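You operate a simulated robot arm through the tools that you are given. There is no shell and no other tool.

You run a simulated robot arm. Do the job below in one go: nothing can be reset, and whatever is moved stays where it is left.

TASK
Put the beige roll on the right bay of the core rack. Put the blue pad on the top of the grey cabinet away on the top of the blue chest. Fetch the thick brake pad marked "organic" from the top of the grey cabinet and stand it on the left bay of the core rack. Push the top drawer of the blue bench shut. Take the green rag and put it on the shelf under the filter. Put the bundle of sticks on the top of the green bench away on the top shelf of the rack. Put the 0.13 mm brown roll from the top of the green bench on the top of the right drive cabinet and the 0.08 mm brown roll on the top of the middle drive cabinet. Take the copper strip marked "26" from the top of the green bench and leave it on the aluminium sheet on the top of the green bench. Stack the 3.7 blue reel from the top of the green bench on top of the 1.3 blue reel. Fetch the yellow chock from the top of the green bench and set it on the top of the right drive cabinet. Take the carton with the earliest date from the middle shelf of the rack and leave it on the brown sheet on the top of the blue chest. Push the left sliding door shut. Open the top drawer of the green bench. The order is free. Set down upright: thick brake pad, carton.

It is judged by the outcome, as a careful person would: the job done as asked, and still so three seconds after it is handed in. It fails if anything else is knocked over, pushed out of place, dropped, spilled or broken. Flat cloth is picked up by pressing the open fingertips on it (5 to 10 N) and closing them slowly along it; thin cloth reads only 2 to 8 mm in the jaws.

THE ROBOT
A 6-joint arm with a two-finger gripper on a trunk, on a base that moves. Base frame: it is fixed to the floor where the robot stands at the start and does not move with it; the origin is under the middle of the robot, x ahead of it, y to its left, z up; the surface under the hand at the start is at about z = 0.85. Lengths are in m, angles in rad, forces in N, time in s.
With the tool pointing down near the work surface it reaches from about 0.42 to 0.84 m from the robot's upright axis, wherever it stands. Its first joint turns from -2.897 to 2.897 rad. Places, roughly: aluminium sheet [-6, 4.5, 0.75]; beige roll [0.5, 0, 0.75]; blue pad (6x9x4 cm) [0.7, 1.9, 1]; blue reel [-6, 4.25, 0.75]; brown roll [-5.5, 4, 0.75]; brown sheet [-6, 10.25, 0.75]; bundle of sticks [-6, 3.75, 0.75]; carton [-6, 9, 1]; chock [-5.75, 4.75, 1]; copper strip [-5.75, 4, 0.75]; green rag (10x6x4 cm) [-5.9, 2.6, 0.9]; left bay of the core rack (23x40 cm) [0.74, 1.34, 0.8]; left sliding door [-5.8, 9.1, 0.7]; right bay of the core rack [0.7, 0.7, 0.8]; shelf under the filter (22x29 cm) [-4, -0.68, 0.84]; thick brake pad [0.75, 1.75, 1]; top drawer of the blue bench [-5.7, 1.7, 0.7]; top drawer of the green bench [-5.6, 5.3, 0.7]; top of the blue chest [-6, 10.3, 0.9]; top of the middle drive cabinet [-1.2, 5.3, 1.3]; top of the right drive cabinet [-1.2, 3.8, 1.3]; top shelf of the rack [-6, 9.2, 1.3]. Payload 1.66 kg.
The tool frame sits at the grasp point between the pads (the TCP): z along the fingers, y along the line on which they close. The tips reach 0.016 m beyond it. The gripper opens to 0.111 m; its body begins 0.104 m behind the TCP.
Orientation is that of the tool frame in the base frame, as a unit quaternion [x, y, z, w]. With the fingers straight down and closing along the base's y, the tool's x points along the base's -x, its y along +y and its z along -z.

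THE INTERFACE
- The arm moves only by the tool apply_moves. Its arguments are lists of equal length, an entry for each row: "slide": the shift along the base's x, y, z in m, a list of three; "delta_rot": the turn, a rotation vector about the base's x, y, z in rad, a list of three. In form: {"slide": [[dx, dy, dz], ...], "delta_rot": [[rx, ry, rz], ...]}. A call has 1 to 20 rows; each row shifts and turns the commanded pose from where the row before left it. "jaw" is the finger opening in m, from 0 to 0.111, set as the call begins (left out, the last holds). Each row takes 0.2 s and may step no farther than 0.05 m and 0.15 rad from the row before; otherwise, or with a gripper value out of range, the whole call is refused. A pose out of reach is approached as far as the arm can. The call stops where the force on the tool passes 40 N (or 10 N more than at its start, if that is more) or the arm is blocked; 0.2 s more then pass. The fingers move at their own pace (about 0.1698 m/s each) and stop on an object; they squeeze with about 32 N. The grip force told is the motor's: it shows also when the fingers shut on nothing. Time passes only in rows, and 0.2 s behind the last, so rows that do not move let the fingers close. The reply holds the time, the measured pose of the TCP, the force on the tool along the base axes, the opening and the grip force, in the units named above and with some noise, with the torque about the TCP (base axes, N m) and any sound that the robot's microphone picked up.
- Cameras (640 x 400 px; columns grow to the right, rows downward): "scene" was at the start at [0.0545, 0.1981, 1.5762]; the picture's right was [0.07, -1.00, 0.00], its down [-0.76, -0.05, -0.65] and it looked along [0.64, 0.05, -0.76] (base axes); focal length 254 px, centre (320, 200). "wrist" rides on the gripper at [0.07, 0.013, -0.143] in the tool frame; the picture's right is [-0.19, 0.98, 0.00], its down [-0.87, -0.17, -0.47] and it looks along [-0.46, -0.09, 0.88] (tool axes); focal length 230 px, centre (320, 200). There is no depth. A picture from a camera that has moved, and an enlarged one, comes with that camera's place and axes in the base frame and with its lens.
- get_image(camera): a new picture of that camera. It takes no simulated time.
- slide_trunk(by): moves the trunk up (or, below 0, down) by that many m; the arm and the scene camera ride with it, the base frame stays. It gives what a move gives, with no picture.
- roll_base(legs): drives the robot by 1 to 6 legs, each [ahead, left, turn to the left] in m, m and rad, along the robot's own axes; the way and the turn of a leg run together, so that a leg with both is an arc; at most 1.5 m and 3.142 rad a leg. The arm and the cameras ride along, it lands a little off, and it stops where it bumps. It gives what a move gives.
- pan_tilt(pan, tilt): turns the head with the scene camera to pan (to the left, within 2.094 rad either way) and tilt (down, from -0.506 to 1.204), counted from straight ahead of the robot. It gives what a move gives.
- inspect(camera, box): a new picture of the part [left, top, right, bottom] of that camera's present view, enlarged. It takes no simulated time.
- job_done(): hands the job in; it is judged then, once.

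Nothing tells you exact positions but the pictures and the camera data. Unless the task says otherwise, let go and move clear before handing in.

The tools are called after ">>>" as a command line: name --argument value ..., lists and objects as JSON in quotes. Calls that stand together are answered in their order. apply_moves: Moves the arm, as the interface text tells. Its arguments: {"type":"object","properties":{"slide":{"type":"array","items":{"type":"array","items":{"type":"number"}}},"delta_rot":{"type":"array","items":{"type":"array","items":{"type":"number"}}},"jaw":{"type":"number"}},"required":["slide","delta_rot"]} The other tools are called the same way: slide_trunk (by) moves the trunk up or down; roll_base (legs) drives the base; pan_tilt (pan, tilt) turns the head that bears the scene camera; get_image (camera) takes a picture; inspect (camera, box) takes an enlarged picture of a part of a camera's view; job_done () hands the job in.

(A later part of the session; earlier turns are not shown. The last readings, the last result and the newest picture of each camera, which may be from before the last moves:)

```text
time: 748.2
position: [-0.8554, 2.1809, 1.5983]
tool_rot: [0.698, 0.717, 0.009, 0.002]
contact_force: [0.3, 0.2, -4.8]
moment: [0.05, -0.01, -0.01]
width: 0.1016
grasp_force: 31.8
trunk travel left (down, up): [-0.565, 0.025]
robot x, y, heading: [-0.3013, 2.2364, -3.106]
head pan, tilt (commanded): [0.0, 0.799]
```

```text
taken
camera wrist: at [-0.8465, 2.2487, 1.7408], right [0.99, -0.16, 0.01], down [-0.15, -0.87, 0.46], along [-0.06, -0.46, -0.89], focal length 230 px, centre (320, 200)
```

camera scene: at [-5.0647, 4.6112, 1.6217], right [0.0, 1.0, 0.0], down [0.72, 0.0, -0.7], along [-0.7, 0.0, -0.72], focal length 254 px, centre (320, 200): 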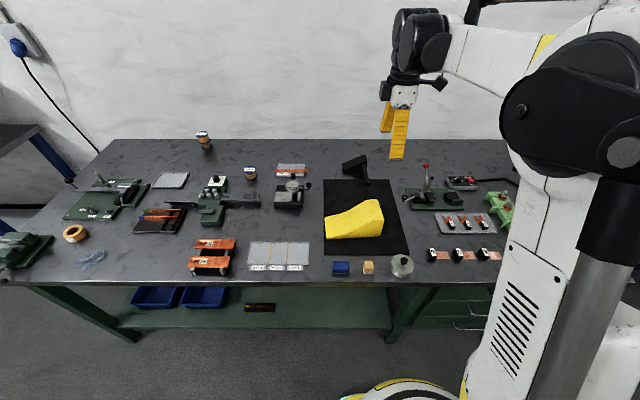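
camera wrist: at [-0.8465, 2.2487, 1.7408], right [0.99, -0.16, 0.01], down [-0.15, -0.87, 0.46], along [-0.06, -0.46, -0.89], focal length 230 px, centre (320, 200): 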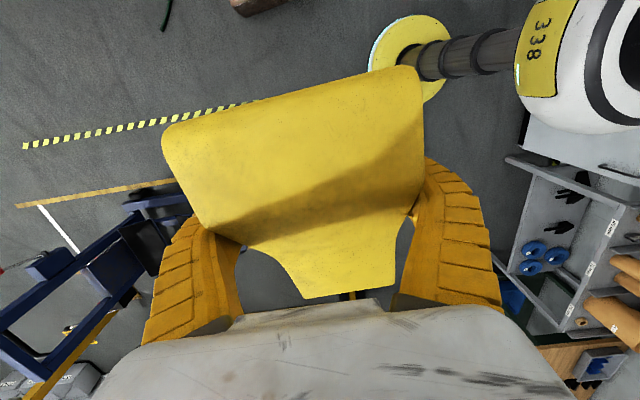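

The chock creeps very slowly in the grip, so I'll proceed promptly to the right cabinet.

>>> roll_base --legs '[[0, -1.38, -0.035], [0.13, 0, 0]]'

>>> get_image --camera "scene"

>>> get_image --camera "wrist"

```text
time: 756.1
position: [-1.0081, 3.592, 1.5977]
tool_rot: [0.71, 0.704, 0.009, 0.003]
contact_force: [-0.9, -0.5, -4.8]
moment: [0.05, 0.03, 0.02]
width: 0.1016
grasp_force: 32.3
trunk travel left (down, up): [-0.565, 0.025]
robot x, y, heading: [-0.4596, 3.629, 3.14]
head pan, tilt (commanded): [0.0, 0.799]
```

```text
taken
camera scene: at [-0.5197, 3.4381, 1.9717], right [0.0, 1.0, 0.0], down [0.72, 0.0, -0.7], along [-0.7, 0.0, -0.72], focal length 254 px, centre (320, 200)
```

scene: 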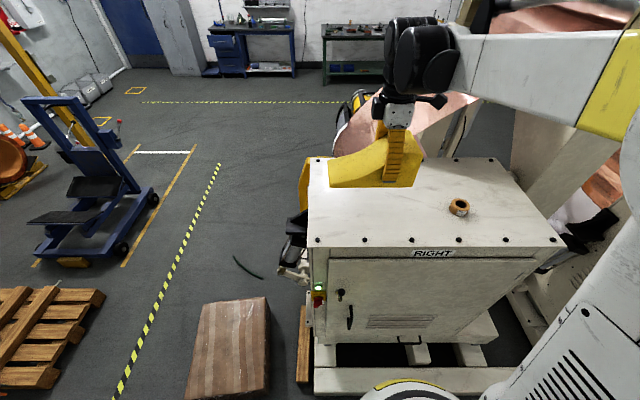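

```text
taken
camera wrist: at [-0.9974, 3.6582, 1.7413], right [0.98, -0.2, 0.01], down [-0.18, -0.87, 0.46], along [-0.08, -0.46, -0.89], focal length 230 px, centre (320, 200)
```

wrist: 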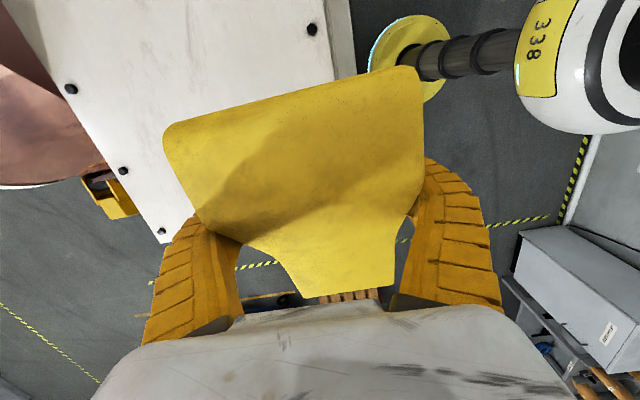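

>>> apply_moves --slide '[[-0.045, 0.015, 0], [-0.045, 0.015, 0], [-0.045, 0.015, 0], [-0.045, 0.012, 0], [-0.01, 0, -0.04], [0, 0, -0.045], [0, 0, -0.045], [0, 0, -0.045], [0, 0, -0.03], [0, 0, 0]]' --delta_rot '[[0, 0, 0], [0, 0, 0], [0, 0, 0], [0, 0, 0], [0, 0, 0], [0, 0, 0], [0, 0, 0], [0, 0, 0], [0, 0, 0], [0, 0, 0]]'

>>> get_image --camera "scene"

>>> get_image --camera "wrist"

```text
time: 758.3
position: [-1.1984, 3.6465, 1.3933]
tool_rot: [0.71, 0.704, 0.007, 0.003]
contact_force: [0.9, 0.4, -6.0]
moment: [0.05, 0.01, -0.01]
width: 0.1015
grasp_force: 32.0
trunk travel left (down, up): [-0.565, 0.025]
robot x, y, heading: [-0.4565, 3.6274, 3.137]
head pan, tilt (commanded): [0.0, 0.799]
```

```text
taken
camera scene: at [-0.52, 3.4382, 1.9717], right [0.0, 1.0, 0.0], down [0.72, 0.0, -0.7], along [-0.7, 0.0, -0.72], focal length 254 px, centre (320, 200)
```

scene: 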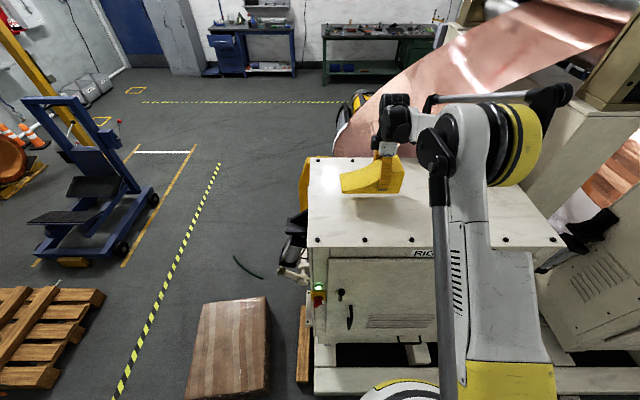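

```text
taken
camera wrist: at [-1.1873, 3.7131, 1.5353], right [0.98, -0.2, 0.01], down [-0.18, -0.87, 0.46], along [-0.08, -0.46, -0.89], focal length 230 px, centre (320, 200)
```

wrist: 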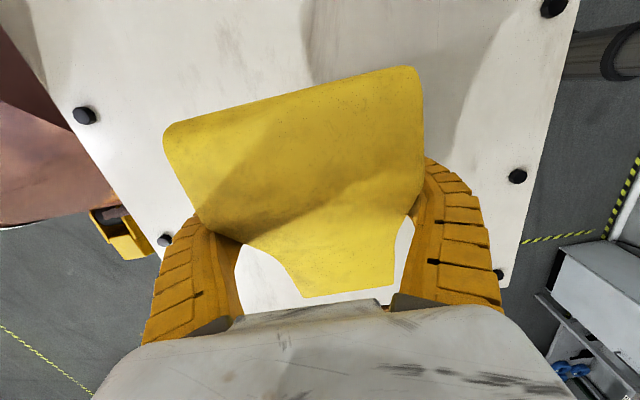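

>>> apply_moves --slide '[[0, 0, -0.02], [0, 0, -0.012], [0, 0, 0]]' --delta_rot '[[0, 0, 0], [0, 0, 0], [0, 0, 0]]'

>>> apply_moves --slide '[[0, 0, -0.004], [0, 0, -0.004], [0, 0, 0]]' --delta_rot '[[0, 0, 0], [0, 0, 0], [0, 0, 0]]'

```text
time: 759.1
position: [-1.199, 3.6479, 1.3625]
tool_rot: [0.71, 0.704, 0.008, 0.003]
contact_force: [0.1, -0.7, -6.0]
moment: [0.08, 0.0, 0.01]
width: 0.1019
grasp_force: 32.2
trunk travel left (down, up): [-0.565, 0.025]
robot x, y, heading: [-0.4575, 3.6244, 3.142]
head pan, tilt (commanded): [0.0, 0.799]
```

```text
time: 759.9
position: [-1.1994, 3.6483, 1.3525]
tool_rot: [0.71, 0.704, 0.009, 0.004]
contact_force: [0.1, 0.7, -6.3]
moment: [0.04, 0.02, 0.02]
width: 0.1018
grasp_force: 32.5
trunk travel left (down, up): [-0.565, 0.025]
robot x, y, heading: [-0.4594, 3.627, 3.139]
head pan, tilt (commanded): [0.0, 0.799]
```

>>> apply_moves --slide '[[0, 0, -0.003], [0, 0, -0.003], [0, 0, 0]]' --delta_rot '[[0, 0, 0], [0, 0, 0], [0, 0, 0]]'

>>> apply_moves --slide '[[0, 0, -0.002], [0, 0, -0.002], [0, 0, 0]]' --delta_rot '[[0, 0, 0], [0, 0, 0], [0, 0, 0]]'

```text
time: 760.7
position: [-1.2006, 3.6484, 1.3465]
tool_rot: [0.71, 0.704, 0.008, 0.004]
contact_force: [0.0, -0.1, -4.4]
moment: [0.02, 0.01, 0.0]
width: 0.1018
grasp_force: 32.1
trunk travel left (down, up): [-0.565, 0.025]
robot x, y, heading: [-0.457, 3.623, 3.138]
head pan, tilt (commanded): [0.0, 0.799]
```

```text
time: 761.5
position: [-1.2, 3.6468, 1.3429]
tool_rot: [0.71, 0.704, 0.009, 0.002]
contact_force: [-1.4, -0.2, -0.2]
moment: [0.38, 0.33, 0.14]
width: 0.1017
grasp_force: 32.2
trunk travel left (down, up): [-0.565, 0.025]
robot x, y, heading: [-0.4542, 3.6281, 3.139]
head pan, tilt (commanded): [0.0, 0.799]
```

>>> apply_moves --slide '[[0, 0, -0.0015], [0, 0, 0]]' --delta_rot '[[0, 0, 0], [0, 0, 0]]'

>>> apply_moves --slide '[[0, 0, 0], [0, 0, 0], [0, 0, 0]]' --delta_rot '[[0, 0, 0], [0, 0, 0], [0, 0, 0]]' --jaw 0.111

>>> get_image --camera "wrist"

```text
time: 762.1
position: [-1.1985, 3.6473, 1.3429]
tool_rot: [0.71, 0.704, 0.01, 0.002]
contact_force: [-8.0, -0.9, 19.4]
moment: [1.48, 1.55, 0.57]
width: 0.1022
grasp_force: 32.0
trunk travel left (down, up): [-0.565, 0.025]
robot x, y, heading: [-0.4539, 3.6236, 3.142]
head pan, tilt (commanded): [0.0, 0.799]
```

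```text
time: 762.9
position: [-1.1986, 3.6471, 1.3428]
tool_rot: [0.709, 0.705, 0.007, 0.003]
contact_force: [-0.6, -4.2, 0.4]
moment: [0.63, -0.25, 0.22]
width: 0.116
grasp_force: 4.5
trunk travel left (down, up): [-0.565, 0.025]
robot x, y, heading: [-0.455, 3.6246, 3.139]
head pan, tilt (commanded): [0.0, 0.799]
```

```text
taken
camera wrist: at [-1.1873, 3.7144, 1.4853], right [0.98, -0.2, 0.01], down [-0.18, -0.87, 0.46], along [-0.08, -0.46, -0.89], focal length 230 px, centre (320, 200)
```

wrist: 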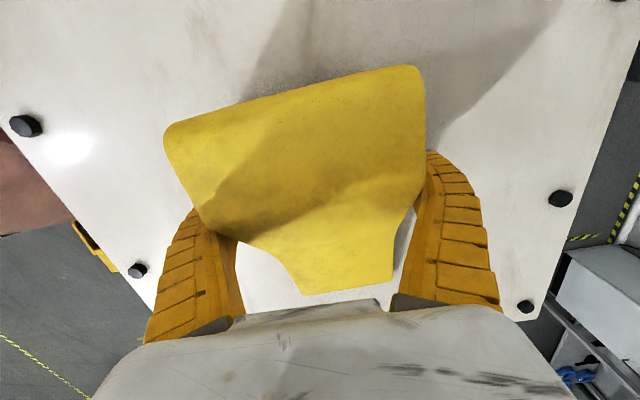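

The fingers are open at full width. Lifting slowly to check the chock stays.

>>> apply_moves --slide '[[0, 0, 0.004], [0, 0, 0.006], [0, 0, 0.01], [0, 0, 0.01], [0, 0, 0]]' --delta_rot '[[0, 0, 0], [0, 0, 0], [0, 0, 0], [0, 0, 0], [0, 0, 0]]'

>>> get_image --camera "wrist"

>>> inspect --camera "scene" --box '[290, 80, 490, 270]'

```text
time: 764.1
position: [-1.2006, 3.6479, 1.3721]
tool_rot: [0.71, 0.704, 0.008, 0.003]
contact_force: [-3.0, -0.2, -0.6]
moment: [-0.05, -0.06, 0.07]
width: 0.1112
grasp_force: 0.0
trunk travel left (down, up): [-0.565, 0.025]
robot x, y, heading: [-0.4546, 3.625, 3.14]
head pan, tilt (commanded): [0.0, 0.799]
```

```text
taken
camera wrist: at [-1.1891, 3.715, 1.5151], right [0.98, -0.2, 0.01], down [-0.18, -0.87, 0.46], along [-0.08, -0.46, -0.89], focal length 230 px, centre (320, 200)
```

wrist: 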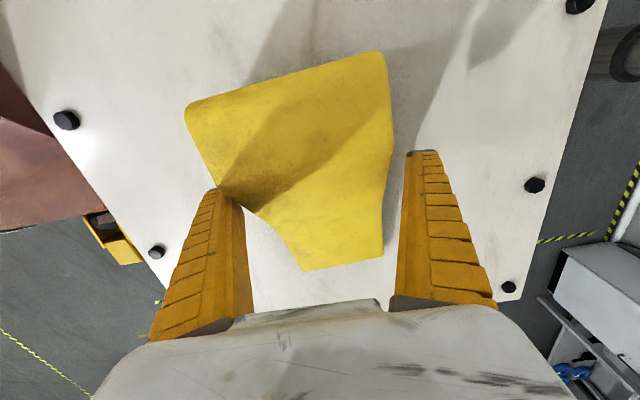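

```text
2.11 times, centred on (390, 175) of scene
camera zoom: at [-0.5212, 3.4382, 1.9717], right [0.0, 1.0, 0.0], down [0.72, 0.0, -0.7], along [-0.7, 0.0, -0.72], focal length 534 px, centre (173, 253)
```

zoom: 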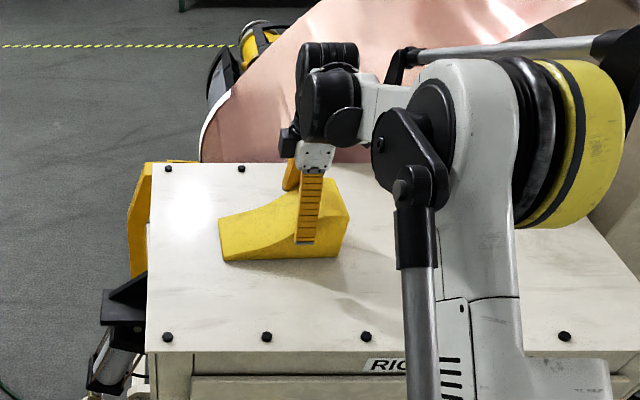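

>>> apply_moves --slide '[[-0.006, 0, 0.002], [0, 0, 0.02], [0, 0, 0.03], [0, 0, 0.04], [0, 0, 0.04], [0, 0, 0.04], [0.04, 0, 0.02], [0.04, 0, 0], [0, 0, 0]]' --delta_rot '[[0, 0, 0], [0, 0, 0], [0, 0, 0], [0, 0, 0], [0, 0, 0], [0, 0, 0], [0, 0, 0], [0, 0, 0], [0, 0, 0]]'

>>> get_image --camera "wrist"

>>> get_image --camera "scene"

```text
time: 766.1
position: [-1.1308, 3.6474, 1.5617]
tool_rot: [0.711, 0.703, 0.008, 0.003]
contact_force: [-0.5, 0.8, -0.5]
moment: [-0.04, -0.08, -0.02]
width: 0.1109
grasp_force: 0.0
trunk travel left (down, up): [-0.565, 0.025]
robot x, y, heading: [-0.4546, 3.6233, 3.138]
head pan, tilt (commanded): [0.0, 0.799]
```

```text
taken
camera wrist: at [-1.1194, 3.7146, 1.7051], right [0.98, -0.2, 0.02], down [-0.18, -0.87, 0.46], along [-0.08, -0.46, -0.89], focal length 230 px, centre (320, 200)
```

wrist: 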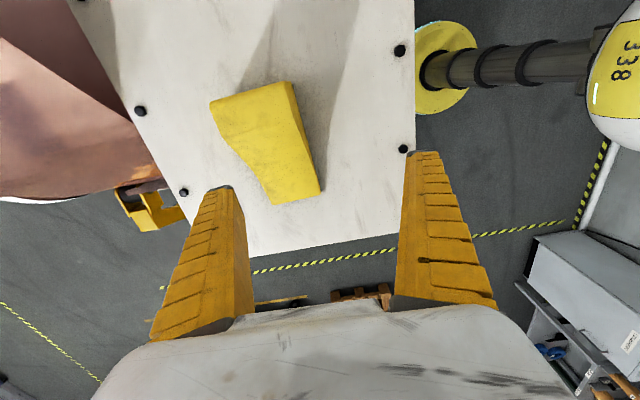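

```text
taken
camera scene: at [-0.5227, 3.4383, 1.9716], right [0.0, 1.0, 0.0], down [0.72, 0.0, -0.7], along [-0.7, 0.0, -0.72], focal length 254 px, centre (320, 200)
```

scene: 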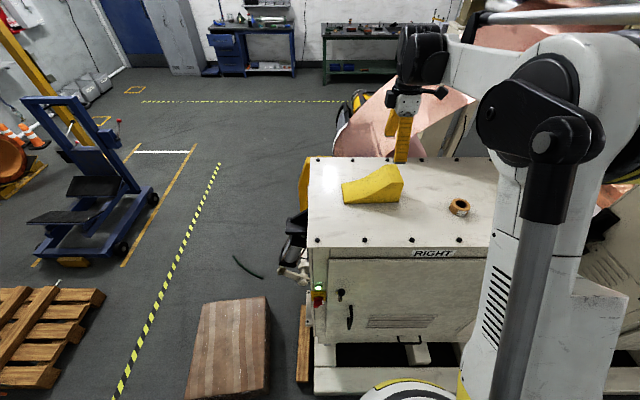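

Both items sit on the right drive cabinet. Remaining: green bench drawer, blue bench drawer, green rag. Driving back.

>>> apply_moves --slide '[[0.04, 0, 0], [0.04, 0, 0], [0.04, 0, 0], [0, 0, 0]]' --delta_rot '[[0, 0, 0], [0, 0, 0], [0, 0, 0], [0, 0, 0]]'

>>> roll_base --legs '[[-0.16, 0, 0], [0, 1.4, 0]]'

>>> slide_trunk --by -0.35

>>> roll_base --legs '[[1.4, 0, 0], [1.4, 0, 0], [1.2, 0, 0]]'

```text
time: 767.1
position: [-1.006, 3.6478, 1.562]
tool_rot: [0.71, 0.704, 0.008, 0.005]
contact_force: [0.6, -0.1, 0.5]
moment: [0.01, -0.06, 0.01]
width: 0.1109
grasp_force: 0.0
trunk travel left (down, up): [-0.565, 0.025]
robot x, y, heading: [-0.4546, 3.6277, 3.139]
head pan, tilt (commanded): [0.0, 0.799]
```

```text
time: 775.1
position: [-0.8489, 2.2565, 1.5633]
tool_rot: [0.714, 0.7, 0.008, 0.003]
contact_force: [0.3, -0.6, -0.6]
moment: [0.02, -0.02, -0.02]
width: 0.111
grasp_force: 0.0
trunk travel left (down, up): [-0.565, 0.025]
robot x, y, heading: [-0.3001, 2.2257, 3.13]
head pan, tilt (commanded): [0.0, 0.799]
```

```text
time: 778.5
position: [-0.8496, 2.2573, 1.2145]
tool_rot: [0.714, 0.7, 0.008, 0.003]
contact_force: [1.0, 0.0, -0.3]
moment: [0.0, 0.02, -0.01]
width: 0.1106
grasp_force: 0.1
trunk travel left (down, up): [-0.215, 0.375]
robot x, y, heading: [-0.2992, 2.2282, 3.125]
head pan, tilt (commanded): [0.0, 0.799]
```

```text
time: 797.7
position: [-4.8323, 2.3748, 1.2129]
tool_rot: [0.724, 0.689, 0.008, 0.004]
contact_force: [-0.2, -0.4, -0.8]
moment: [-0.01, 0.0, -0.01]
width: 0.1107
grasp_force: 0.1
trunk travel left (down, up): [-0.215, 0.375]
robot x, y, heading: [-4.2855, 2.3275, 3.096]
head pan, tilt (commanded): [0.0, 0.799]
```

>>> pan_tilt --pan 0.15 --tilt 0.5

>>> get_image --camera "scene"

>>> inspect --camera "scene" --box '[120, 100, 440, 320]'

```text
time: 798.5
position: [-4.8311, 2.3751, 1.2133]
tool_rot: [0.725, 0.689, 0.008, 0.003]
contact_force: [0.0, 0.2, -0.1]
moment: [0.02, 0.02, -0.02]
width: 0.1109
grasp_force: 0.1
trunk travel left (down, up): [-0.215, 0.375]
robot x, y, heading: [-4.2858, 2.3295, 3.1]
head pan, tilt (commanded): [0.15, 0.499]
```

```text
taken
camera scene: at [-4.3666, 2.1311, 1.6476], right [-0.11, 0.99, 0.0], down [0.48, 0.05, -0.88], along [-0.87, -0.09, -0.48], focal length 254 px, centre (320, 200)
```

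scene: 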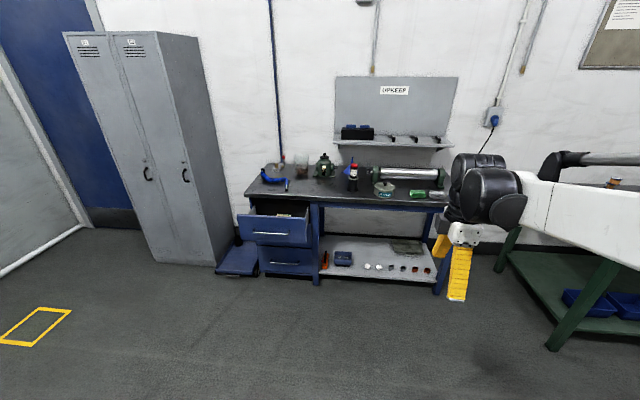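

```text
1.82 times, centred on (280, 210) of scene
camera zoom: at [-4.3666, 2.1311, 1.6476], right [-0.11, 0.99, 0.0], down [0.48, 0.05, -0.88], along [-0.87, -0.09, -0.48], focal length 462 px, centre (393, 182)
```

zoom: 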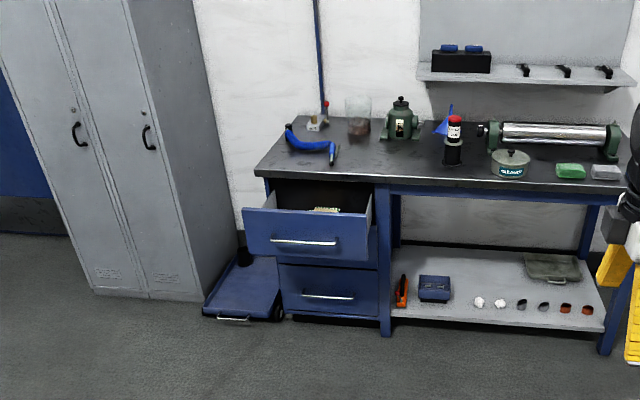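

The blue bench's top drawer stands open ~12 cm, its front near x≈-5.65, y≈1.7. I'll move in front of it and set the tool with closed fingers pitched forward.

>>> roll_base --legs '[[0, 0.6, 0.04], [0.72, 0, 0]]'

>>> apply_moves --slide '[[0, 0, 0], [0, 0, 0], [0, 0, 0], [0, 0, 0], [0, 0, 0], [0, 0, 0], [0, 0, 0], [0, 0, 0], [0, 0, 0], [0, 0, 0], [0, 0, 0], [0, 0, 0]]' --delta_rot '[[0, 0, -0.145], [0, 0, -0.145], [0, 0, -0.145], [0, 0, -0.145], [0, 0, -0.145], [0, 0, -0.145], [0, 0, -0.145], [0, 0, -0.145], [0, 0, -0.145], [0, 0, -0.145], [0, 0, -0.1], [0, 0, 0]]' --jaw 0.0

>>> pan_tilt --pan 0.0 --tilt 0.85

>>> get_image --camera "scene"

>>> get_image --camera "wrist"

```text
time: 805.3
position: [-5.5613, 1.7527, 1.2137]
tool_rot: [0.705, 0.709, 0.008, 0.003]
contact_force: [-0.5, -0.6, 0.2]
moment: [0.01, -0.01, -0.02]
width: 0.1106
grasp_force: 0.0
trunk travel left (down, up): [-0.215, 0.375]
robot x, y, heading: [-5.0126, 1.7395, -3.134]
head pan, tilt (commanded): [0.15, 0.499]
```

```text
time: 807.9
position: [-5.5608, 1.7544, 1.2129]
tool_rot: [1.0, 0.012, 0.004, 0.008]
contact_force: [-0.4, -0.5, 0.2]
moment: [-0.03, 0.06, 0.0]
width: 0.0001
grasp_force: 28.4
trunk travel left (down, up): [-0.215, 0.375]
robot x, y, heading: [-5.0115, 1.7367, -3.129]
head pan, tilt (commanded): [0.15, 0.499]
```

```text
time: 808.7
position: [-5.5614, 1.7548, 1.2122]
tool_rot: [1.0, 0.013, 0.003, 0.008]
contact_force: [-0.2, -0.5, -0.1]
moment: [0.0, 0.0, -0.03]
width: 0.0001
grasp_force: 28.1
trunk travel left (down, up): [-0.215, 0.375]
robot x, y, heading: [-5.0131, 1.7352, -3.132]
head pan, tilt (commanded): [0.0, 0.85]
```

```text
taken
camera scene: at [-5.0705, 1.5495, 1.6177], right [-0.01, 1.0, 0.0], down [0.75, 0.01, -0.66], along [-0.66, -0.01, -0.75], focal length 254 px, centre (320, 200)
```

scene: 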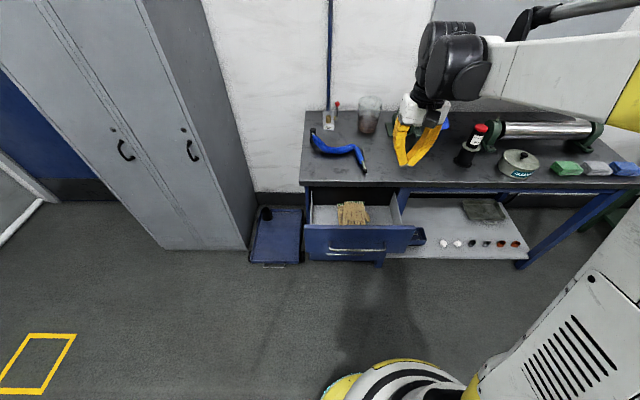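

```text
taken
camera wrist: at [-5.4921, 1.7433, 1.3557], right [-0.16, -0.99, 0.01], down [-0.87, 0.15, 0.46], along [-0.46, 0.06, -0.89], focal length 230 px, centre (320, 200)
```

wrist: 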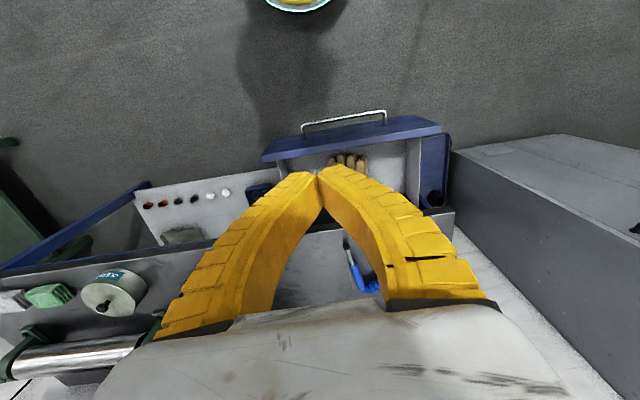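

The drawer front is at x≈-5.63, y 1.48–1.90, top z≈0.82; the bench edge is at x≈-5.82. I'll back up a bit, pitch the closed fingers forward and bring them in front of the panel above its handle.

>>> roll_base --legs '[[-0.12, 0.03, 0]]'

>>> slide_trunk --by -0.1

>>> apply_moves --slide '[[0, -0.005, -0.04], [0, -0.005, -0.04], [0, -0.005, -0.04], [0, -0.005, -0.04], [-0.01, 0, -0.04], [-0.02, 0, -0.04], [-0.02, 0, -0.04], [-0.02, 0, -0.03], [0, 0, -0.02], [0, 0, 0]]' --delta_rot '[[0, 0.12, 0], [0, 0.12, 0], [0, 0.12, 0], [0, 0.12, 0], [0, 0.12, 0], [0, 0, 0], [0, 0, 0], [0, 0, 0], [0, 0, 0], [0, 0, 0]]'

>>> get_image --camera "wrist"

>>> get_image --camera "scene"

```text
time: 810.0
position: [-5.4399, 1.7249, 1.2129]
tool_rot: [1.0, 0.014, 0.004, 0.008]
contact_force: [-0.8, -0.8, 1.2]
moment: [0.03, 0.06, -0.01]
width: 0.0
grasp_force: 28.8
trunk travel left (down, up): [-0.215, 0.375]
robot x, y, heading: [-4.8879, 1.7117, -3.132]
head pan, tilt (commanded): [0.0, 0.85]
```

```text
time: 811.3
position: [-5.4391, 1.7255, 1.1117]
tool_rot: [1.0, 0.013, 0.004, 0.007]
contact_force: [1.3, 0.4, -0.4]
moment: [0.01, -0.03, -0.03]
width: 0.0
grasp_force: 27.9
trunk travel left (down, up): [-0.115, 0.475]
robot x, y, heading: [-4.8893, 1.707, -3.135]
head pan, tilt (commanded): [0.0, 0.85]
```

```text
time: 813.5
position: [-5.5337, 1.7058, 0.8034]
tool_rot: [0.957, 0.015, -0.29, 0.004]
contact_force: [-0.3, 1.0, -0.7]
moment: [-0.03, -0.01, 0.02]
width: 0.0004
grasp_force: 29.2
out of reach, approached as far as the arm can: row 7, 8, 9
trunk travel left (down, up): [-0.115, 0.475]
robot x, y, heading: [-4.8926, 1.7095, -3.127]
head pan, tilt (commanded): [0.0, 0.85]
```

```text
taken
camera wrist: at [-5.3973, 1.6951, 0.8827], right [-0.13, -0.99, 0.1], down [-0.46, 0.15, 0.87], along [-0.88, 0.06, -0.48], focal length 230 px, centre (320, 200)
```

wrist: 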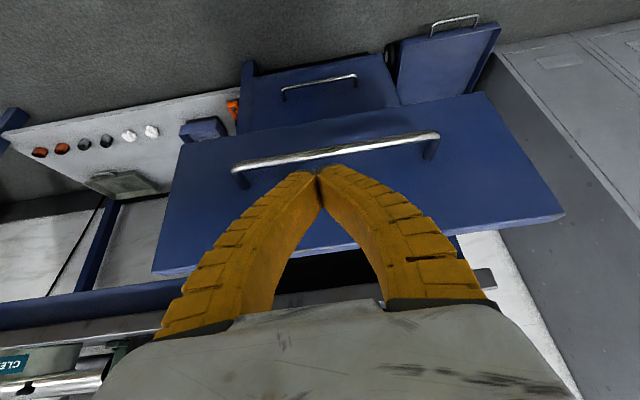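

```text
taken
camera scene: at [-4.9494, 1.5212, 1.5177], right [-0.01, 1.0, 0.0], down [0.75, 0.01, -0.66], along [-0.66, -0.01, -0.75], focal length 254 px, centre (320, 200)
```

scene: 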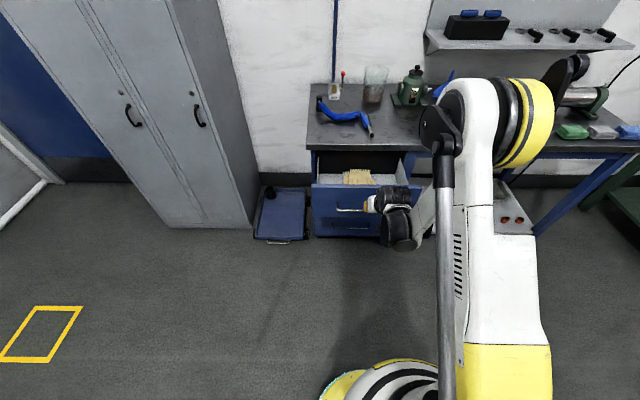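

The fingertips are lined up above the handle (z≈0.79). Pushing forward gently.

>>> apply_moves --slide '[[-0.02, -0.005, -0.004], [-0.02, -0.005, -0.004], [-0.02, 0, -0.004], [-0.02, 0, 0], [0, 0, 0]]' --delta_rot '[[0, 0, 0], [0, 0, 0], [0, 0, 0], [0, 0, 0], [0, 0, 0]]'

>>> get_image --camera "wrist"

```text
time: 814.7
position: [-5.6138, 1.6956, 0.79]
tool_rot: [0.957, 0.015, -0.291, 0.004]
contact_force: [0.1, 0.7, -0.2]
moment: [0.0, 0.01, 0.0]
width: 0.0
grasp_force: 28.7
trunk travel left (down, up): [-0.115, 0.475]
robot x, y, heading: [-4.8912, 1.7054, -3.128]
head pan, tilt (commanded): [0.0, 0.85]
```

```text
taken
camera wrist: at [-5.4768, 1.6851, 0.87], right [-0.13, -0.99, 0.1], down [-0.46, 0.15, 0.88], along [-0.88, 0.06, -0.47], focal length 230 px, centre (320, 200)
```

wrist: 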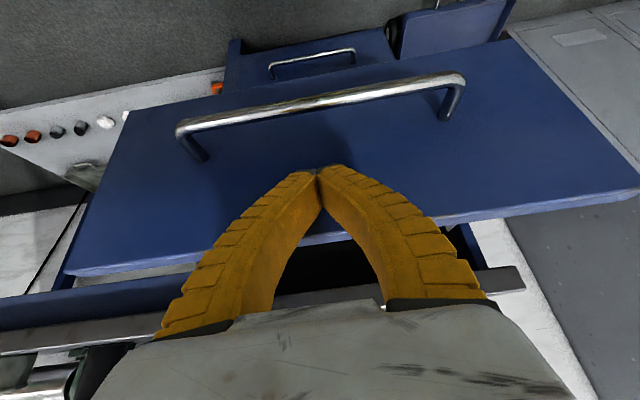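

>>> apply_moves --slide '[[-0.015, 0, 0], [-0.015, 0, 0], [-0.015, 0, 0], [-0.015, 0, 0], [0, 0, 0]]' --delta_rot '[[0, 0, 0], [0, 0, 0], [0, 0, 0], [0, 0, 0], [0, 0, 0]]'

>>> get_image --camera "wrist"

```text
time: 815.9
position: [-5.6735, 1.6976, 0.7888]
tool_rot: [0.956, 0.014, -0.292, 0.003]
contact_force: [-0.4, 0.3, 0.3]
moment: [0.01, -0.01, -0.02]
width: 0.0002
grasp_force: 28.0
trunk travel left (down, up): [-0.115, 0.475]
robot x, y, heading: [-4.8895, 1.7055, -3.129]
head pan, tilt (commanded): [0.0, 0.85]
```

```text
taken
camera wrist: at [-5.5357, 1.6866, 0.8693], right [-0.13, -0.99, 0.1], down [-0.46, 0.15, 0.88], along [-0.88, 0.06, -0.47], focal length 230 px, centre (320, 200)
```

wrist: 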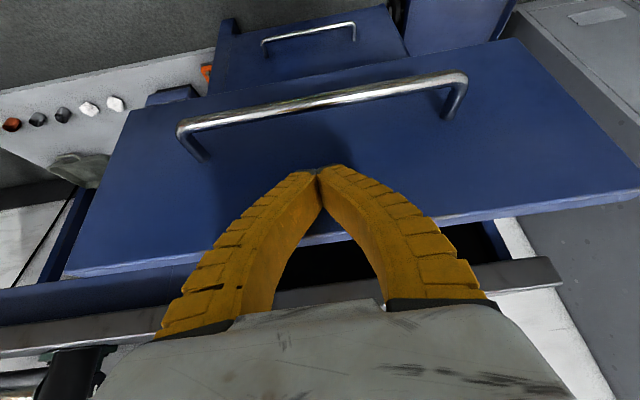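

The drawer is sliding in. Continuing.

>>> apply_moves --slide '[[-0.015, 0, 0], [-0.015, 0, 0], [-0.015, 0, 0], [-0.015, 0, 0], [-0.015, 0, 0], [0, 0, 0]]' --delta_rot '[[0, 0, 0], [0, 0, 0], [0, 0, 0], [0, 0, 0], [0, 0, 0], [0, 0, 0]]'

>>> get_image --camera "wrist"

```text
time: 817.3
position: [-5.7486, 1.6948, 0.7901]
tool_rot: [0.956, 0.015, -0.291, 0.004]
contact_force: [0.2, 0.8, -0.2]
moment: [-0.01, -0.01, -0.02]
width: 0.0
grasp_force: 28.7
trunk travel left (down, up): [-0.115, 0.475]
robot x, y, heading: [-4.8925, 1.7074, -3.133]
head pan, tilt (commanded): [0.0, 0.85]
```

```text
taken
camera wrist: at [-5.6119, 1.6836, 0.8695], right [-0.13, -0.99, 0.1], down [-0.46, 0.15, 0.87], along [-0.88, 0.06, -0.47], focal length 230 px, centre (320, 200)
```

wrist: 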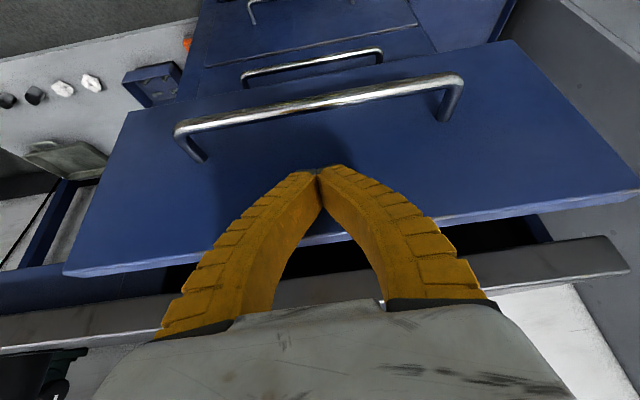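

>>> apply_moves --slide '[[-0.012, 0, 0], [-0.012, 0, 0], [-0.01, 0, 0], [0, 0, 0]]' --delta_rot '[[0, 0, 0], [0, 0, 0], [0, 0, 0], [0, 0, 0]]'

>>> get_image --camera "wrist"

>>> get_image --camera "scene"

```text
time: 818.3
position: [-5.7843, 1.6949, 0.7925]
tool_rot: [0.957, 0.015, -0.291, 0.004]
contact_force: [0.1, 0.0, 0.5]
moment: [-0.01, -0.01, 0.0]
width: 0.0001
grasp_force: 28.6
trunk travel left (down, up): [-0.115, 0.475]
robot x, y, heading: [-4.8899, 1.708, -3.129]
head pan, tilt (commanded): [0.0, 0.85]
```

```text
taken
camera wrist: at [-5.6468, 1.6847, 0.871], right [-0.13, -0.99, 0.1], down [-0.46, 0.15, 0.88], along [-0.88, 0.06, -0.47], focal length 230 px, centre (320, 200)
```

wrist: 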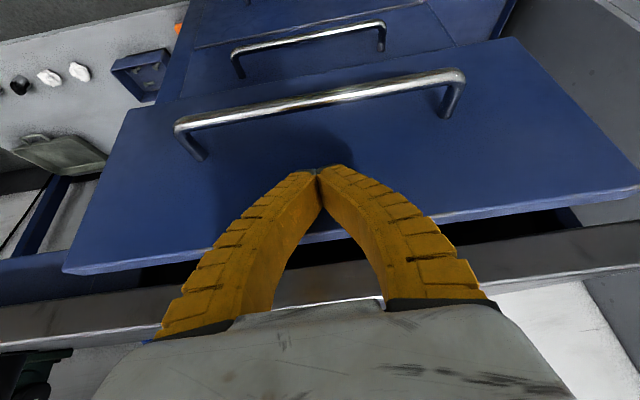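

```text
taken
camera scene: at [-4.9495, 1.5212, 1.5177], right [-0.01, 1.0, 0.0], down [0.75, 0.01, -0.66], along [-0.66, -0.01, -0.75], focal length 254 px, centre (320, 200)
```

scene: 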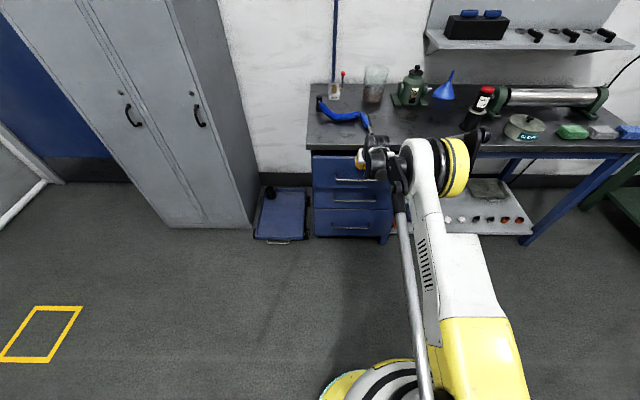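

>>> apply_moves --slide '[[-0.008, 0, 0], [-0.008, 0, 0], [0, 0, 0]]' --delta_rot '[[0, 0, 0], [0, 0, 0], [0, 0, 0]]'

>>> get_image --camera "wrist"

```text
time: 819.1
position: [-5.7976, 1.6956, 0.7914]
tool_rot: [0.956, 0.015, -0.292, 0.004]
contact_force: [0.6, 0.3, 0.4]
moment: [0.0, 0.0, 0.0]
width: 0.0
grasp_force: 28.6
trunk travel left (down, up): [-0.115, 0.475]
robot x, y, heading: [-4.894, 1.7068, -3.129]
head pan, tilt (commanded): [0.0, 0.85]
```

```text
taken
camera wrist: at [-5.6614, 1.685, 0.8716], right [-0.13, -0.99, 0.1], down [-0.46, 0.15, 0.88], along [-0.88, 0.06, -0.47], focal length 230 px, centre (320, 200)
```

wrist: 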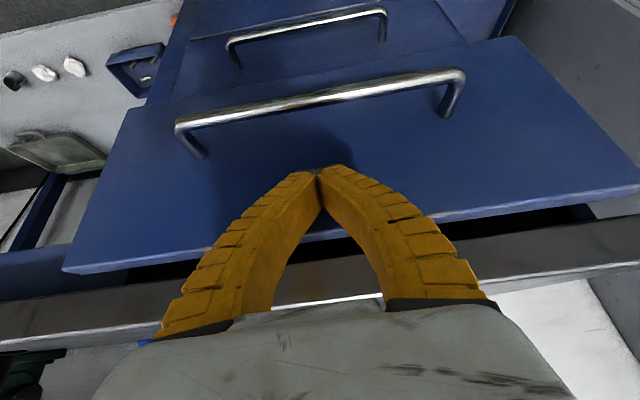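

>>> apply_moves --slide '[[-0.008, 0, 0], [-0.008, 0, 0], [0, 0, 0]]' --delta_rot '[[0, 0, 0], [0, 0, 0], [0, 0, 0]]'

>>> get_image --camera "wrist"

>>> inspect --camera "scene" --box '[290, 80, 470, 250]'

```text
time: 819.9
position: [-5.8147, 1.6952, 0.7918]
tool_rot: [0.957, 0.015, -0.291, 0.003]
contact_force: [-1.3, -0.5, -0.3]
moment: [0.01, 0.03, 0.0]
width: 0.0
grasp_force: 28.4
trunk travel left (down, up): [-0.115, 0.475]
robot x, y, heading: [-4.8878, 1.7105, -3.13]
head pan, tilt (commanded): [0.0, 0.85]
```

```text
taken
camera wrist: at [-5.6782, 1.6852, 0.8706], right [-0.13, -0.99, 0.1], down [-0.46, 0.15, 0.88], along [-0.88, 0.06, -0.47], focal length 230 px, centre (320, 200)
```

wrist: 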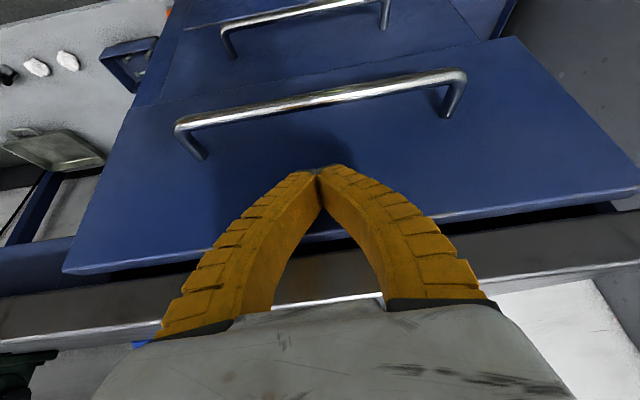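

```text
2.35 times, centred on (380, 165) of scene
camera zoom: at [-4.9495, 1.5212, 1.5177], right [-0.01, 1.0, 0.0], down [0.75, 0.01, -0.66], along [-0.66, -0.01, -0.75], focal length 597 px, centre (179, 282)
```

zoom: 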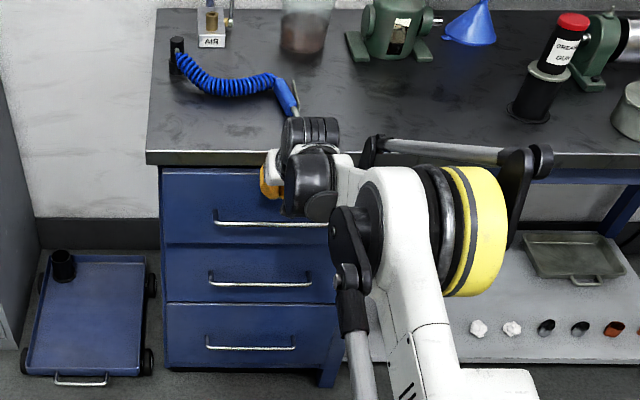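

>>> apply_moves --slide '[[-0.006, 0, 0], [-0.006, 0, 0], [0, 0, 0]]' --delta_rot '[[0, 0, 0], [0, 0, 0], [0, 0, 0]]'

>>> apply_moves --slide '[[-0.005, 0, 0], [-0.004, 0, 0], [0, 0, 0]]' --delta_rot '[[0, 0, 0], [0, 0, 0], [0, 0, 0]]'

>>> get_image --camera "wrist"

```text
time: 820.7
position: [-5.8265, 1.6949, 0.7917]
tool_rot: [0.956, 0.015, -0.292, 0.004]
contact_force: [0.0, -0.1, 0.0]
moment: [-0.03, 0.02, -0.01]
width: 0.0
grasp_force: 28.6
trunk travel left (down, up): [-0.115, 0.475]
robot x, y, heading: [-4.8914, 1.7101, -3.134]
head pan, tilt (commanded): [0.0, 0.85]
```

```text
time: 821.5
position: [-5.8382, 1.6971, 0.793]
tool_rot: [0.957, 0.015, -0.291, 0.003]
contact_force: [0.7, -0.4, 0.7]
moment: [0.02, 0.02, -0.02]
width: 0.0001
grasp_force: 28.4
trunk travel left (down, up): [-0.115, 0.475]
robot x, y, heading: [-4.891, 1.708, -3.125]
head pan, tilt (commanded): [0.0, 0.85]
```

```text
taken
camera wrist: at [-5.6993, 1.6854, 0.8719], right [-0.13, -0.99, 0.1], down [-0.46, 0.15, 0.88], along [-0.88, 0.06, -0.47], focal length 230 px, centre (320, 200)
```

wrist: 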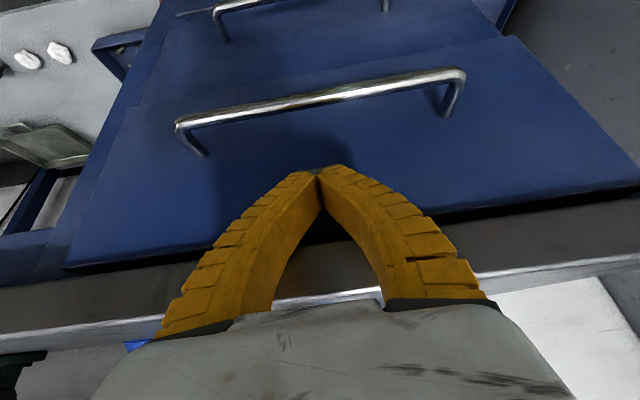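

>>> apply_moves --slide '[[-0.004, 0, 0], [-0.004, 0, 0], [0, 0, 0]]' --delta_rot '[[0, 0, 0], [0, 0, 0], [0, 0, 0]]'

>>> apply_moves --slide '[[-0.004, 0, 0], [-0.003, 0, 0], [0, 0, 0]]' --delta_rot '[[0, 0, 0], [0, 0, 0], [0, 0, 0]]'

>>> get_image --camera "wrist"

>>> inspect --camera "scene" --box '[300, 120, 420, 250]'

```text
time: 822.3
position: [-5.8385, 1.6957, 0.7943]
tool_rot: [0.956, 0.015, -0.292, 0.004]
contact_force: [-0.8, 1.0, -0.1]
moment: [0.0, 0.03, 0.01]
width: 0.0001
grasp_force: 28.6
out of reach, approached as far as the arm can: row 2
trunk travel left (down, up): [-0.115, 0.475]
robot x, y, heading: [-4.8923, 1.7081, -3.13]
head pan, tilt (commanded): [0.0, 0.85]
```

```text
time: 823.1
position: [-5.8413, 1.6953, 0.7968]
tool_rot: [0.956, 0.016, -0.291, 0.004]
contact_force: [10.9, -0.8, -10.0]
moment: [-0.19, 0.29, -0.19]
width: 0.0002
grasp_force: 28.9
out of reach, approached as far as the arm can: row 1
trunk travel left (down, up): [-0.115, 0.475]
robot x, y, heading: [-4.8895, 1.7123, -3.136]
head pan, tilt (commanded): [0.0, 0.85]
```

```text
taken
camera wrist: at [-5.7041, 1.6844, 0.876], right [-0.13, -0.99, 0.11], down [-0.46, 0.15, 0.87], along [-0.88, 0.06, -0.47], focal length 230 px, centre (320, 200)
```

wrist: 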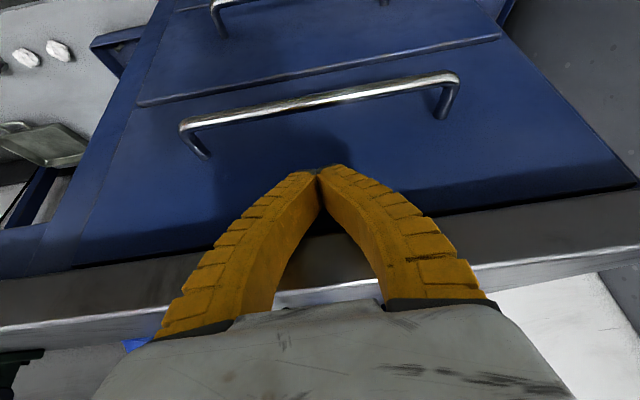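

```text
3.08 times, centred on (360, 185) of scene
camera zoom: at [-4.9496, 1.5212, 1.5176], right [-0.01, 1.0, 0.0], down [0.75, 0.01, -0.66], along [-0.66, -0.01, -0.75], focal length 781 px, centre (197, 246)
```

zoom: 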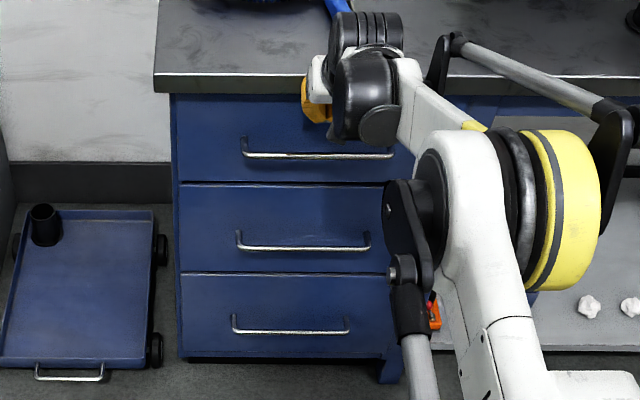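

The drawer looks flush and the force has risen; I'll add a tiny push with the base to be sure it is fully shut.

>>> roll_base --legs '[[0.012, 0, 0]]'

>>> inspect --camera "scene" --box '[300, 120, 420, 250]'

```text
time: 823.9
position: [-5.8419, 1.6963, 0.7958]
tool_rot: [0.958, 0.014, -0.287, 0.004]
contact_force: [2.9, 0.2, -0.5]
moment: [0.04, 0.07, -0.06]
width: 0.0
grasp_force: 28.5
trunk travel left (down, up): [-0.115, 0.475]
robot x, y, heading: [-4.8941, 1.707, -3.13]
head pan, tilt (commanded): [0.0, 0.85]
stopped in leg 1: the force on the tool passed its limit at 59 N (the readings are from after the stop); the commanded pose is now the measured one
```

```text
3.08 times, centred on (360, 185) of scene
camera zoom: at [-4.9519, 1.5211, 1.5177], right [-0.01, 1.0, 0.0], down [0.75, 0.01, -0.66], along [-0.66, -0.01, -0.75], focal length 781 px, centre (197, 246)
```

zoom: 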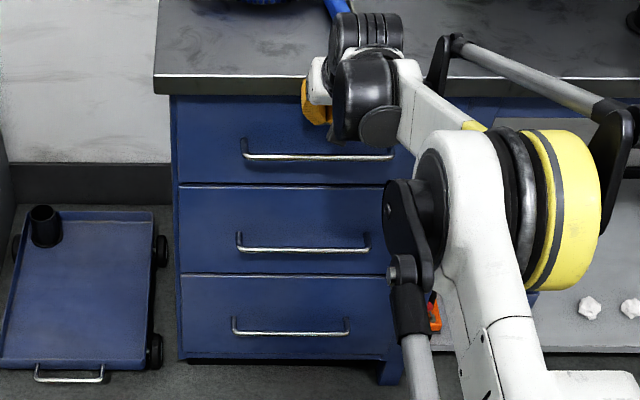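

The drawer is fully shut (59 N stop). Retracting, setting the tool vertical, and moving over to the green rag at the right end of the blue bench.

>>> apply_moves --slide '[[0.03, 0, 0], [0.04, 0, 0.01], [0.04, 0, 0.03], [0.03, 0, 0.04], [0.02, 0, 0.045], [0.02, 0, 0.045], [0.02, 0, 0.045], [0, 0, 0.045], [0, 0, 0.045], [0, 0, 0]]' --delta_rot '[[0, 0, 0], [0, 0, 0], [0, 0, 0], [0, -0.12, 0], [0, -0.12, 0], [0, -0.12, 0], [0, -0.12, 0], [0, -0.1, 0], [0, 0, 0], [0, 0, 0]]'

>>> slide_trunk --by 0.1

>>> roll_base --legs '[[-0.1, -0.88, 0], [0.3, 0, 0]]'

>>> get_image --camera "scene"

>>> get_image --camera "wrist"

```text
time: 826.1
position: [-5.6411, 1.6958, 1.0957]
tool_rot: [1.0, 0.012, 0.0, 0.008]
contact_force: [1.0, -0.3, 0.5]
moment: [0.01, 0.01, 0.01]
width: 0.0
grasp_force: 29.1
trunk travel left (down, up): [-0.115, 0.475]
robot x, y, heading: [-4.8924, 1.7104, -3.128]
head pan, tilt (commanded): [0.0, 0.85]
```

```text
time: 827.4
position: [-5.6414, 1.6966, 1.1956]
tool_rot: [1.0, 0.013, 0.0, 0.009]
contact_force: [-0.5, 0.1, 0.0]
moment: [0.02, -0.03, 0.01]
width: 0.0
grasp_force: 28.5
trunk travel left (down, up): [-0.215, 0.375]
robot x, y, heading: [-4.8934, 1.707, -3.131]
head pan, tilt (commanded): [0.0, 0.85]
```

```text
time: 833.7
position: [-5.8479, 2.5988, 1.1955]
tool_rot: [1.0, -0.002, -0.001, 0.008]
contact_force: [-0.9, -0.6, -0.4]
moment: [-0.03, -0.04, 0.01]
width: 0.0
grasp_force: 29.2
trunk travel left (down, up): [-0.215, 0.375]
robot x, y, heading: [-5.1021, 2.5888, 3.122]
head pan, tilt (commanded): [0.0, 0.85]
```

```text
taken
camera scene: at [-5.1661, 2.405, 1.6176], right [0.02, 1.0, 0.0], down [0.75, -0.01, -0.66], along [-0.66, 0.01, -0.75], focal length 254 px, centre (320, 200)
```

scene: 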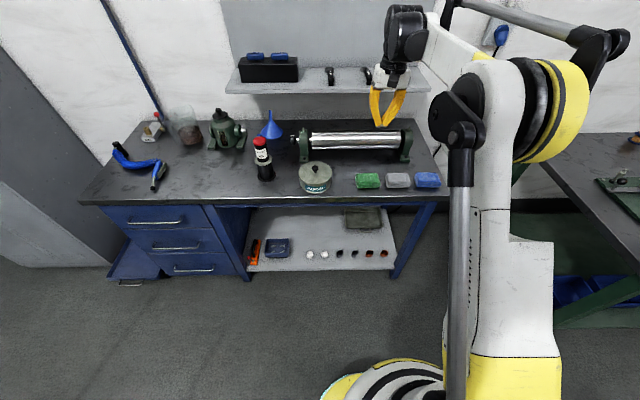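

```text
taken
camera wrist: at [-5.779, 2.587, 1.3378], right [-0.19, -0.98, 0.02], down [-0.86, 0.18, 0.47], along [-0.46, 0.08, -0.88], focal length 230 px, centre (320, 200)
```

wrist: 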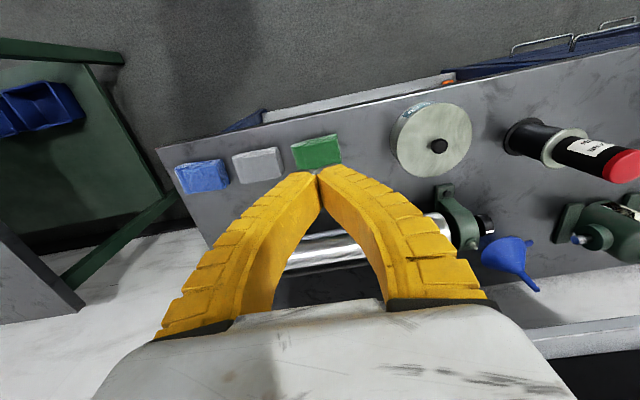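

>>> inspect --camera "wrist" --box '[160, 90, 380, 220]'

>>> inspect --camera "scene" --box '[280, 110, 460, 220]'

```text
2.91 times, centred on (270, 155) of wrist
camera zoom: at [-5.779, 2.587, 1.3378], right [-0.19, -0.98, 0.02], down [-0.86, 0.18, 0.47], along [-0.46, 0.08, -0.88], focal length 669 px, centre (466, 331)
```

zoom: 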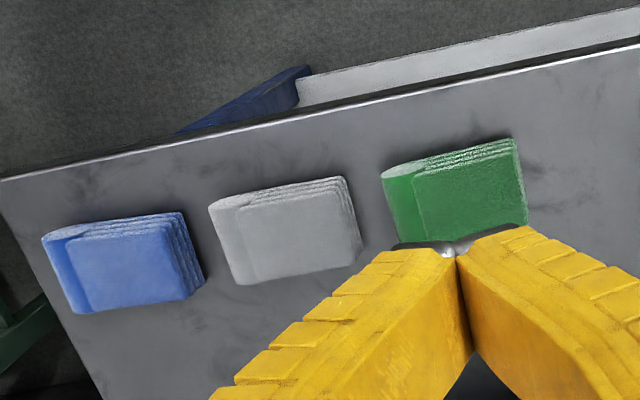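

```text
3.56 times, centred on (370, 165) of scene
camera zoom: at [-5.1661, 2.405, 1.6176], right [0.02, 1.0, 0.0], down [0.75, -0.01, -0.66], along [-0.66, 0.01, -0.75], focal length 903 px, centre (142, 324)
```

zoom: 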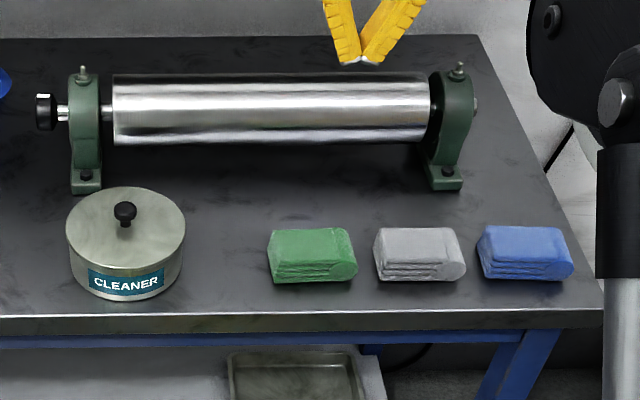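

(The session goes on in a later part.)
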